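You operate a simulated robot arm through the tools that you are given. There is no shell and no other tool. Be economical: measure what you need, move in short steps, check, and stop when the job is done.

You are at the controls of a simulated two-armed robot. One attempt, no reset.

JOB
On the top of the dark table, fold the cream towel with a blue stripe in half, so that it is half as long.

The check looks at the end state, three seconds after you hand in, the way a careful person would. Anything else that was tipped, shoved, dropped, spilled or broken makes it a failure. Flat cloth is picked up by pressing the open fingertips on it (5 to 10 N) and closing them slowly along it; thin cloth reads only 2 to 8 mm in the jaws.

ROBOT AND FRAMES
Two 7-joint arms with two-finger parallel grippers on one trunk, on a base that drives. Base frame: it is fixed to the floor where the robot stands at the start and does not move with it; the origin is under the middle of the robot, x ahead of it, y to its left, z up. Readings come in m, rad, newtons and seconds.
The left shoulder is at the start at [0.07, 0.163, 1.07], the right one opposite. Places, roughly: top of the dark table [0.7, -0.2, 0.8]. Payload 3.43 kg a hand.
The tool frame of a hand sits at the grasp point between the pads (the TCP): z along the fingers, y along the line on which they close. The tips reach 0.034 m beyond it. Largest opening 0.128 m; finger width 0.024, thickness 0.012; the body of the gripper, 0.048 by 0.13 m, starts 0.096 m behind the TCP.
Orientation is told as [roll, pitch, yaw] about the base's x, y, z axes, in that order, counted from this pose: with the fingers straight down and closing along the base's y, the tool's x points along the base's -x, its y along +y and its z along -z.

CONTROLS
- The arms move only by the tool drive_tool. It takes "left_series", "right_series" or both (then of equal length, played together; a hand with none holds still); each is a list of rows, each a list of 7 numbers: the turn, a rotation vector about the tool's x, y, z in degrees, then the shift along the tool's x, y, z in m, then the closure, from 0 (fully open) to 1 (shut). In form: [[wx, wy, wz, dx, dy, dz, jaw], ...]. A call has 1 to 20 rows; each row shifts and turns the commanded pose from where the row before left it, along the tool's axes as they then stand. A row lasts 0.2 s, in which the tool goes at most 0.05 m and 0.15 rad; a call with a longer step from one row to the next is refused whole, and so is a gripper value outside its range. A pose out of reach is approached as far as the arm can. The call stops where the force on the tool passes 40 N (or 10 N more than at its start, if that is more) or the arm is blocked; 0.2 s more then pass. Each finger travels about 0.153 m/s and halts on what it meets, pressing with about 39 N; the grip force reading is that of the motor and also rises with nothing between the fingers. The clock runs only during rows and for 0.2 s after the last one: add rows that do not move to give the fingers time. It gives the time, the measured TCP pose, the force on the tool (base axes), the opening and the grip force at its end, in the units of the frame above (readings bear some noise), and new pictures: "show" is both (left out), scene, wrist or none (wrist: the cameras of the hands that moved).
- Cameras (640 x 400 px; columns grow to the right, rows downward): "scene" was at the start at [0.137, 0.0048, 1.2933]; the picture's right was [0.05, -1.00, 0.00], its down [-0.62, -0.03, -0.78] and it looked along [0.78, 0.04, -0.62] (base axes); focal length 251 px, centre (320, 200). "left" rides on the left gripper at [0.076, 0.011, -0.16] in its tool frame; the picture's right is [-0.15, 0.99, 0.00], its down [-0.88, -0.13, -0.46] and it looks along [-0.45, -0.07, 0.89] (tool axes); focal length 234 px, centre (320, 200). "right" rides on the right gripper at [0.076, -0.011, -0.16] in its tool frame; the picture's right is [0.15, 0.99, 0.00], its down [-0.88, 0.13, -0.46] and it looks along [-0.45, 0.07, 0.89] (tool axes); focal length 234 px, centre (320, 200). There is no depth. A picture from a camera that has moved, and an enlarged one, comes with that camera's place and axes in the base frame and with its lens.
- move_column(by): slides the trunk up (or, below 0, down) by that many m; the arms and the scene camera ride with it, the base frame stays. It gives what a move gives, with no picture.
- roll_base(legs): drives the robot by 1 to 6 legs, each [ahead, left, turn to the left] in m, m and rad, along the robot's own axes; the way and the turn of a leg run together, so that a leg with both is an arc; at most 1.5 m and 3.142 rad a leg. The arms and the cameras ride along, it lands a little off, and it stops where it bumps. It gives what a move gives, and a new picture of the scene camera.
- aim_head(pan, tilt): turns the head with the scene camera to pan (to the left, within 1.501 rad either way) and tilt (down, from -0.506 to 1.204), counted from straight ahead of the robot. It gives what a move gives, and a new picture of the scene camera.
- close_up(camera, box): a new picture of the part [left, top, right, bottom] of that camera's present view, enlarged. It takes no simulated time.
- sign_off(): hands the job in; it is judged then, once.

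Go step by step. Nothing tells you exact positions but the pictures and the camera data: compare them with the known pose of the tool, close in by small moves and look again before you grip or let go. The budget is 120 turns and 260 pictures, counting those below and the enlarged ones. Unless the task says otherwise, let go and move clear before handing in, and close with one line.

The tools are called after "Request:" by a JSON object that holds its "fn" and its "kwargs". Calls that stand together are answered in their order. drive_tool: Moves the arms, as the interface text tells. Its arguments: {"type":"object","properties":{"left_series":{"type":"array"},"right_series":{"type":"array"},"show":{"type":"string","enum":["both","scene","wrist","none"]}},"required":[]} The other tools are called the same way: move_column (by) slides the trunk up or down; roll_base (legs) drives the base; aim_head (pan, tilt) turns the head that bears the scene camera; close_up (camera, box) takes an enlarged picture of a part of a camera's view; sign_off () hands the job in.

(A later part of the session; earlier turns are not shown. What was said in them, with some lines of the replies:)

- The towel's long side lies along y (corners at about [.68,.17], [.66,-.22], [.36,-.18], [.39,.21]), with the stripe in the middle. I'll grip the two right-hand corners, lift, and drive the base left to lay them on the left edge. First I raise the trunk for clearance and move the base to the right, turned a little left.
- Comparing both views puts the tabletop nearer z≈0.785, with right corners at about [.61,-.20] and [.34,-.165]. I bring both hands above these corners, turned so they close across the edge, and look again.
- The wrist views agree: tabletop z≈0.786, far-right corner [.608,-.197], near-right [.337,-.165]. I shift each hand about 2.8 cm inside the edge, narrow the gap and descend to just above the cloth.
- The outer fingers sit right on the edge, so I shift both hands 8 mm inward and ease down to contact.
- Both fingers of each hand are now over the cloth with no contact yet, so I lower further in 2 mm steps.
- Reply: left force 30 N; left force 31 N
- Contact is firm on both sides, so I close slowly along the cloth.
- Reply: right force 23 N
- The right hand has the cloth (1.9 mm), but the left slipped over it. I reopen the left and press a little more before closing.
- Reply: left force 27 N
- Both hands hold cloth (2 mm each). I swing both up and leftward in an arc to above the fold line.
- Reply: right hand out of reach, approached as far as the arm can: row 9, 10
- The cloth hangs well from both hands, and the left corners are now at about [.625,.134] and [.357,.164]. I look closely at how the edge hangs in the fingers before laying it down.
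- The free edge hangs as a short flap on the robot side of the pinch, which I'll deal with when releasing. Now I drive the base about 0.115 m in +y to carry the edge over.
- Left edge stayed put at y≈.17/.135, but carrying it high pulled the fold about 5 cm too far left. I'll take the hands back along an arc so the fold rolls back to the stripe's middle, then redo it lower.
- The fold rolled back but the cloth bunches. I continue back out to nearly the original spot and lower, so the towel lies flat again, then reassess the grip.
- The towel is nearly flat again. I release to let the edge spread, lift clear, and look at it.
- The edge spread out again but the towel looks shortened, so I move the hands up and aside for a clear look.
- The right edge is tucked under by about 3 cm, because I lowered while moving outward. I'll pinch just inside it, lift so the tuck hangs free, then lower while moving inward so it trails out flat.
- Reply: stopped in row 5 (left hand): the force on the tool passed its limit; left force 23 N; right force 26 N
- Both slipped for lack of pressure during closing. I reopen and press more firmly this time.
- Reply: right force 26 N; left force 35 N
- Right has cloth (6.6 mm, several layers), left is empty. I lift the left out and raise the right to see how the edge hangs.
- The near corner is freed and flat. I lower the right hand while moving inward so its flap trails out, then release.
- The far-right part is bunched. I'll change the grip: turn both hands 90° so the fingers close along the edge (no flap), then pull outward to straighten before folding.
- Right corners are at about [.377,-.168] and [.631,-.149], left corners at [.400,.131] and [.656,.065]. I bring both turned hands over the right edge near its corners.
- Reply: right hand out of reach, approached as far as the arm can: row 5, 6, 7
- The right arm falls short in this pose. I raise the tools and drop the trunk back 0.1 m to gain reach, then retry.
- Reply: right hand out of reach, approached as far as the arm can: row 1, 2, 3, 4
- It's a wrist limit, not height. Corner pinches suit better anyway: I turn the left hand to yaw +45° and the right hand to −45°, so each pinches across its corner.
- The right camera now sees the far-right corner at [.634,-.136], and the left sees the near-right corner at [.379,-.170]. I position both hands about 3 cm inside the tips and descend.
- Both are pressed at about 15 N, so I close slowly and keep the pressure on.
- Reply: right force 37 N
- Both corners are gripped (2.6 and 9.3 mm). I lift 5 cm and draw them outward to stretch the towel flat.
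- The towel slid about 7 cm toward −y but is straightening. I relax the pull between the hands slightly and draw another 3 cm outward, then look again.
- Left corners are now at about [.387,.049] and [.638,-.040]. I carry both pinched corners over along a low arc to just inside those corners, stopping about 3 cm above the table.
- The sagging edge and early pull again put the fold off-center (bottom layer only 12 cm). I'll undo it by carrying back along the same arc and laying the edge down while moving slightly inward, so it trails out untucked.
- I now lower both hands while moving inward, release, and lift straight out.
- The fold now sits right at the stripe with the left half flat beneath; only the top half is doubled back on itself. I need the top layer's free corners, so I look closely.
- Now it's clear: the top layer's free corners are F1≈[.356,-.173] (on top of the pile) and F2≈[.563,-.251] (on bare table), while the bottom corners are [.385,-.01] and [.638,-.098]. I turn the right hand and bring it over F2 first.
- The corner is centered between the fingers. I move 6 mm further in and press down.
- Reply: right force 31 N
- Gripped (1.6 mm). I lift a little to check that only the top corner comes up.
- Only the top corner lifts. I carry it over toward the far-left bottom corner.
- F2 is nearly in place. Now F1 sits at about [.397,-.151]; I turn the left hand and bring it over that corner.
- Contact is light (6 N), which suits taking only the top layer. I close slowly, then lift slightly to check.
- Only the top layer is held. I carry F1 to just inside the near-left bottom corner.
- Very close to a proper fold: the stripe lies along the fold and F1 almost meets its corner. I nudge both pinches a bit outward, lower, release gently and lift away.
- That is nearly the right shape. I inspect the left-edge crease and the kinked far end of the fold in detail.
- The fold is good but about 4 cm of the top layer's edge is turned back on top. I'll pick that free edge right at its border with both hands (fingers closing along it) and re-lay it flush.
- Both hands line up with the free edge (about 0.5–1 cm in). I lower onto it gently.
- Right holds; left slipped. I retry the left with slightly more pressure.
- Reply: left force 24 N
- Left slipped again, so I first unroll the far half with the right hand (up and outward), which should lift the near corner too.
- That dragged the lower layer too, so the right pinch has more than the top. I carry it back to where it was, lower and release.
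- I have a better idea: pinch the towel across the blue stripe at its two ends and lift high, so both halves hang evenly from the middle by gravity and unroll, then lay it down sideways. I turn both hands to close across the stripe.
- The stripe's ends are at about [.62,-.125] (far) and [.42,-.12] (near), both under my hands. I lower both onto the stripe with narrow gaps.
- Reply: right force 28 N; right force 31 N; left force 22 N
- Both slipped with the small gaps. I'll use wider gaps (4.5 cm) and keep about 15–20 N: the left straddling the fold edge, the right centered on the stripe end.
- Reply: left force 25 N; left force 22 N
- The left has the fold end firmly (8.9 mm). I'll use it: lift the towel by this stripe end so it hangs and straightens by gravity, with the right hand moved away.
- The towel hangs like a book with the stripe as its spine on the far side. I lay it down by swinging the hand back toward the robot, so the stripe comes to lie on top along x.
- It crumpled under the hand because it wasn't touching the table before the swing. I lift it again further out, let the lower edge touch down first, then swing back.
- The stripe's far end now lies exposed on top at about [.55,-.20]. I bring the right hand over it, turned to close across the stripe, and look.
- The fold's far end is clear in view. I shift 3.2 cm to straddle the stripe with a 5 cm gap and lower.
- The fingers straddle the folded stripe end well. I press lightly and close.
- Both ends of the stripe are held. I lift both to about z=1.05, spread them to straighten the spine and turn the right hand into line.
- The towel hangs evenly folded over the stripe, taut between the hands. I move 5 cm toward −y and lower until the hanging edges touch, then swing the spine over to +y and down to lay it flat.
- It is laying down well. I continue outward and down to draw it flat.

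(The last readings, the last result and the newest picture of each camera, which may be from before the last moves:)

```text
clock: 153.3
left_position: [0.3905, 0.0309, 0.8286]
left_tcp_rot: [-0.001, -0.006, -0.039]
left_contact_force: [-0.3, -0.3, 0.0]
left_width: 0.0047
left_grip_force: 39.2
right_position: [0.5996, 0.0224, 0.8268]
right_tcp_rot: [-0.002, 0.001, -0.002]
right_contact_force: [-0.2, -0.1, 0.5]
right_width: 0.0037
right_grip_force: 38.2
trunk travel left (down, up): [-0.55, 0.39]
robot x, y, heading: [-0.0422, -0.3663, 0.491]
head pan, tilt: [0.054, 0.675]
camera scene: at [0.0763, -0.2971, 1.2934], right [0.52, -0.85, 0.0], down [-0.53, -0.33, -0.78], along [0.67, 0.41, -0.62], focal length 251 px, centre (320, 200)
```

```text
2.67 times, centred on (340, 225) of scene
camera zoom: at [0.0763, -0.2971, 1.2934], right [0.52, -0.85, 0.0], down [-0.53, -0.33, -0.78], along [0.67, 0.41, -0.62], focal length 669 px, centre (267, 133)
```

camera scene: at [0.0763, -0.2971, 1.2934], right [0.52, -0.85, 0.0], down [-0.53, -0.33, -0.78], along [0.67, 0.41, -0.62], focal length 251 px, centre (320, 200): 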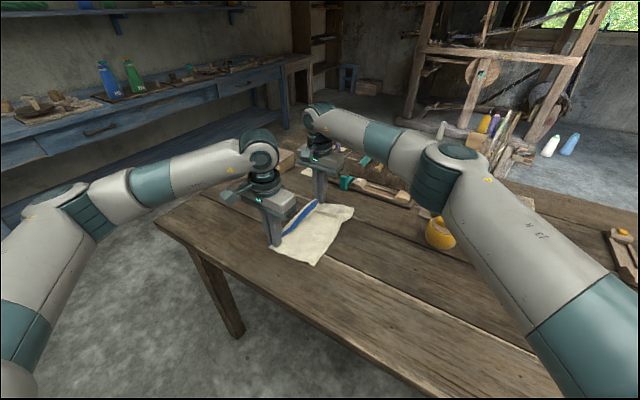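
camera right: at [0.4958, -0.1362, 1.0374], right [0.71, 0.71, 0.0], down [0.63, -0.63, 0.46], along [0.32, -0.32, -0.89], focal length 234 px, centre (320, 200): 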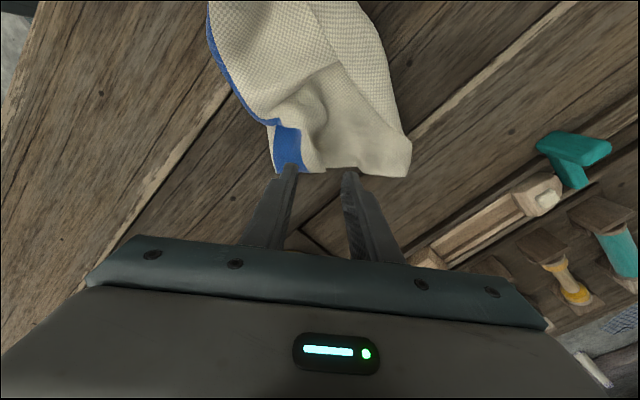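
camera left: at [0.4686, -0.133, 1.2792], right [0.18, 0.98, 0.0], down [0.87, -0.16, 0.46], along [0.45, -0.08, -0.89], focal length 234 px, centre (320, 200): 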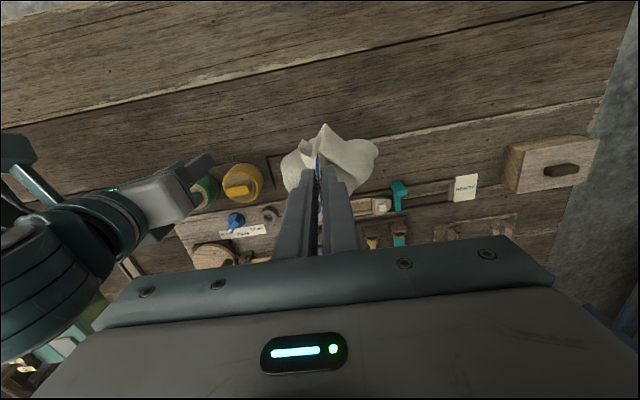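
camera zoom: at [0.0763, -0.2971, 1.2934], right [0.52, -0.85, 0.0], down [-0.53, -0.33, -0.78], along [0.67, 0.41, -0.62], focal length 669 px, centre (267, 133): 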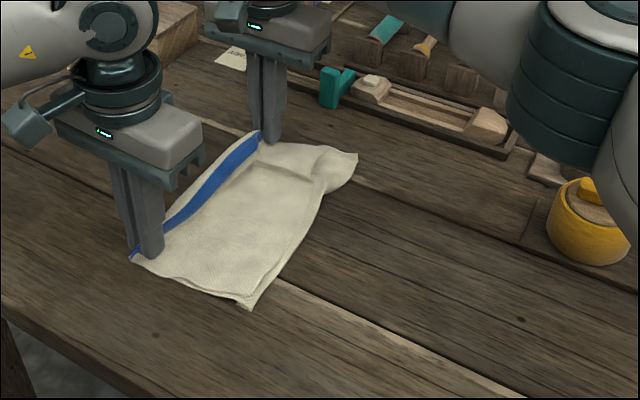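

The towel lies folded in half along the stripe. I open the fingers gently, lift straight up and move clear.

Request:
{"fn": "drive_tool", "kwargs": {"left_series": [[0, 0, 0, 0, 0, 0.004, 1], [0, 0, 0, 0, 0, 0, 0.95], [0, 0, 0, 0, 0, 0, 0.85], [0, 0, 0, 0, 0, 0, 0.75], [0, 0, 0, 0, 0, 0, 0.65], [0, 0, 0, 0, 0, -0.02, 0.65], [0, 0, 0, 0, 0, -0.04, 0.65], [0, 0, 0, 0, 0, -0.045, 0.65], [0, 0, 0, 0, 0.03, -0.03, 0.65], [0, 0, 0, 0, 0.045, 0, 0.65], [0, 0, 0, 0, 0.045, 0, 0.65], [0, 0, 0, 0, 0.045, 0, 0.65]], "right_series": [[0, 0, 0, 0, 0, 0.004, 1], [0, 0, 0, 0, 0, 0, 0.95], [0, 0, 0, 0, 0, 0, 0.85], [0, 0, 0, 0, 0, 0, 0.75], [0, 0, 0, 0, 0, 0, 0.65], [0, 0, 0, 0, 0, -0.02, 0.65], [0, 0, 0, 0, 0, -0.04, 0.65], [0, 0, 0, 0, 0, -0.045, 0.65], [0, 0, 0, 0, -0.03, -0.03, 0.65], [0, 0, 0, 0, -0.045, 0, 0.65], [0, 0, 0, 0.01, -0.048, 0, 0.65], [0, 0, 0, 0.01, -0.048, 0, 0.65]], "show": "scene"}}

Request:
{"fn": "close_up", "kwargs": {"camera": "scene", "box": [250, 180, 380, 290]}}

Request:
{"fn": "close_up", "kwargs": {"camera": "right", "box": [0, 0, 640, 400]}}

```text
clock: 155.9
left_position: [0.3963, 0.194, 0.9583]
left_tcp_rot: [0.0, -0.004, -0.038]
left_contact_force: [0.2, -0.1, -0.3]
left_width: 0.0449
left_grip_force: 0.0
right_position: [0.5768, -0.1494, 0.9598]
right_tcp_rot: [-0.001, -0.001, -0.004]
right_contact_force: [0.2, -0.6, 0.5]
right_width: 0.045
right_grip_force: 0.1
trunk travel left (down, up): [-0.55, 0.39]
robot x, y, heading: [-0.0389, -0.3643, 0.492]
head pan, tilt: [0.054, 0.675]
camera scene: at [0.0767, -0.2982, 1.2934], right [0.52, -0.85, 0.0], down [-0.53, -0.32, -0.78], along [0.67, 0.41, -0.62], focal length 251 px, centre (320, 200)
```

scene: 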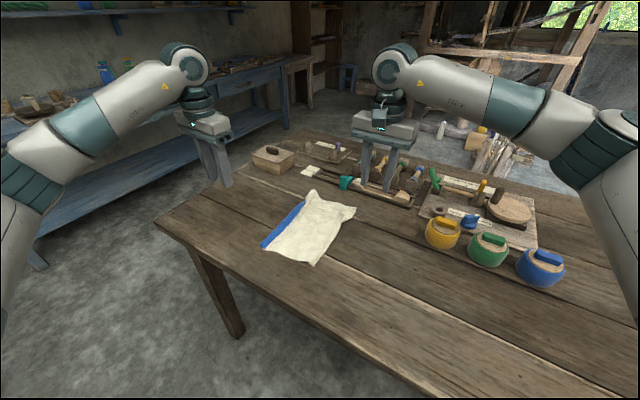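

```text
3.64 times, centred on (315, 235) of scene
camera zoom: at [0.0767, -0.2982, 1.2934], right [0.52, -0.85, 0.0], down [-0.53, -0.32, -0.78], along [0.67, 0.41, -0.62], focal length 913 px, centre (338, 73)
```

zoom: 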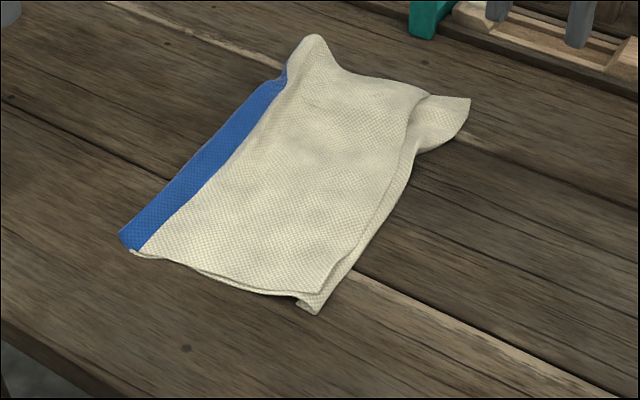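

```text
1.00 times, centred on (320, 200) of right
camera zoom: at [0.5021, -0.1627, 1.1184], right [-0.14, 0.99, 0.0], down [0.88, 0.13, 0.46], along [0.45, 0.07, -0.89], focal length 234 px, centre (320, 200)
```

zoom: 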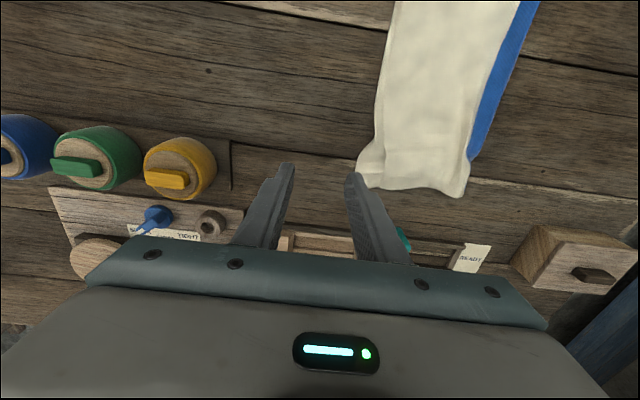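

Request:
{"fn": "close_up", "kwargs": {"camera": "right", "box": [330, 60, 550, 220]}}

Request:
{"fn": "close_up", "kwargs": {"camera": "scene", "box": [295, 185, 360, 230]}}

```text
2.50 times, centred on (440, 140) of right
camera zoom: at [0.5021, -0.1627, 1.1184], right [-0.14, 0.99, 0.0], down [0.88, 0.13, 0.46], along [0.45, 0.07, -0.89], focal length 585 px, centre (20, 350)
```

zoom: 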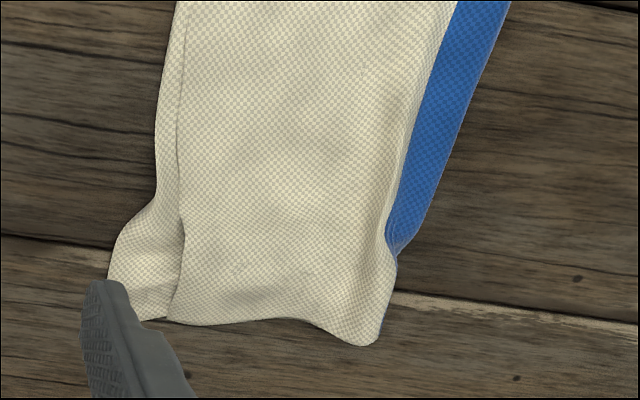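

```text
8.89 times, centred on (328, 208) of scene
camera zoom: at [0.0767, -0.2982, 1.2934], right [0.52, -0.85, 0.0], down [-0.53, -0.32, -0.78], along [0.67, 0.41, -0.62], focal length 2231 px, centre (253, 133)
```

zoom: 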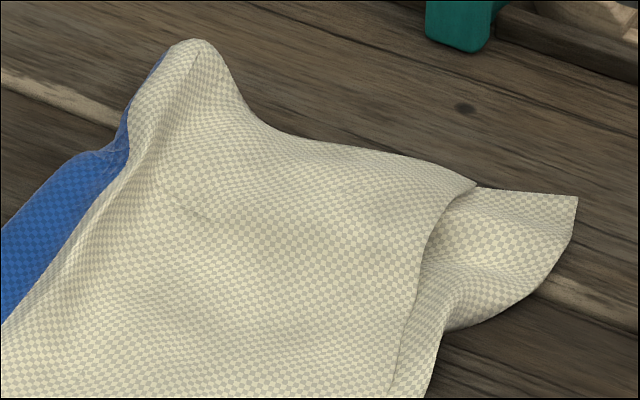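

The towel lies flat, folded in half along the blue stripe with its short edges together apart from one bottom corner sticking out about 3 cm. The other objects look untouched, and both hands are open and clear, so I hand in.

Request:
{"fn": "sign_off", "kwargs": {}}

```text
The job is handed in.
```

The towel is folded in half along its blue stripe on the dark table. The lower layer shows about 1 cm past the upper one, and about 3 cm at the far corner. There is a small raised bump at the far end of the fold.
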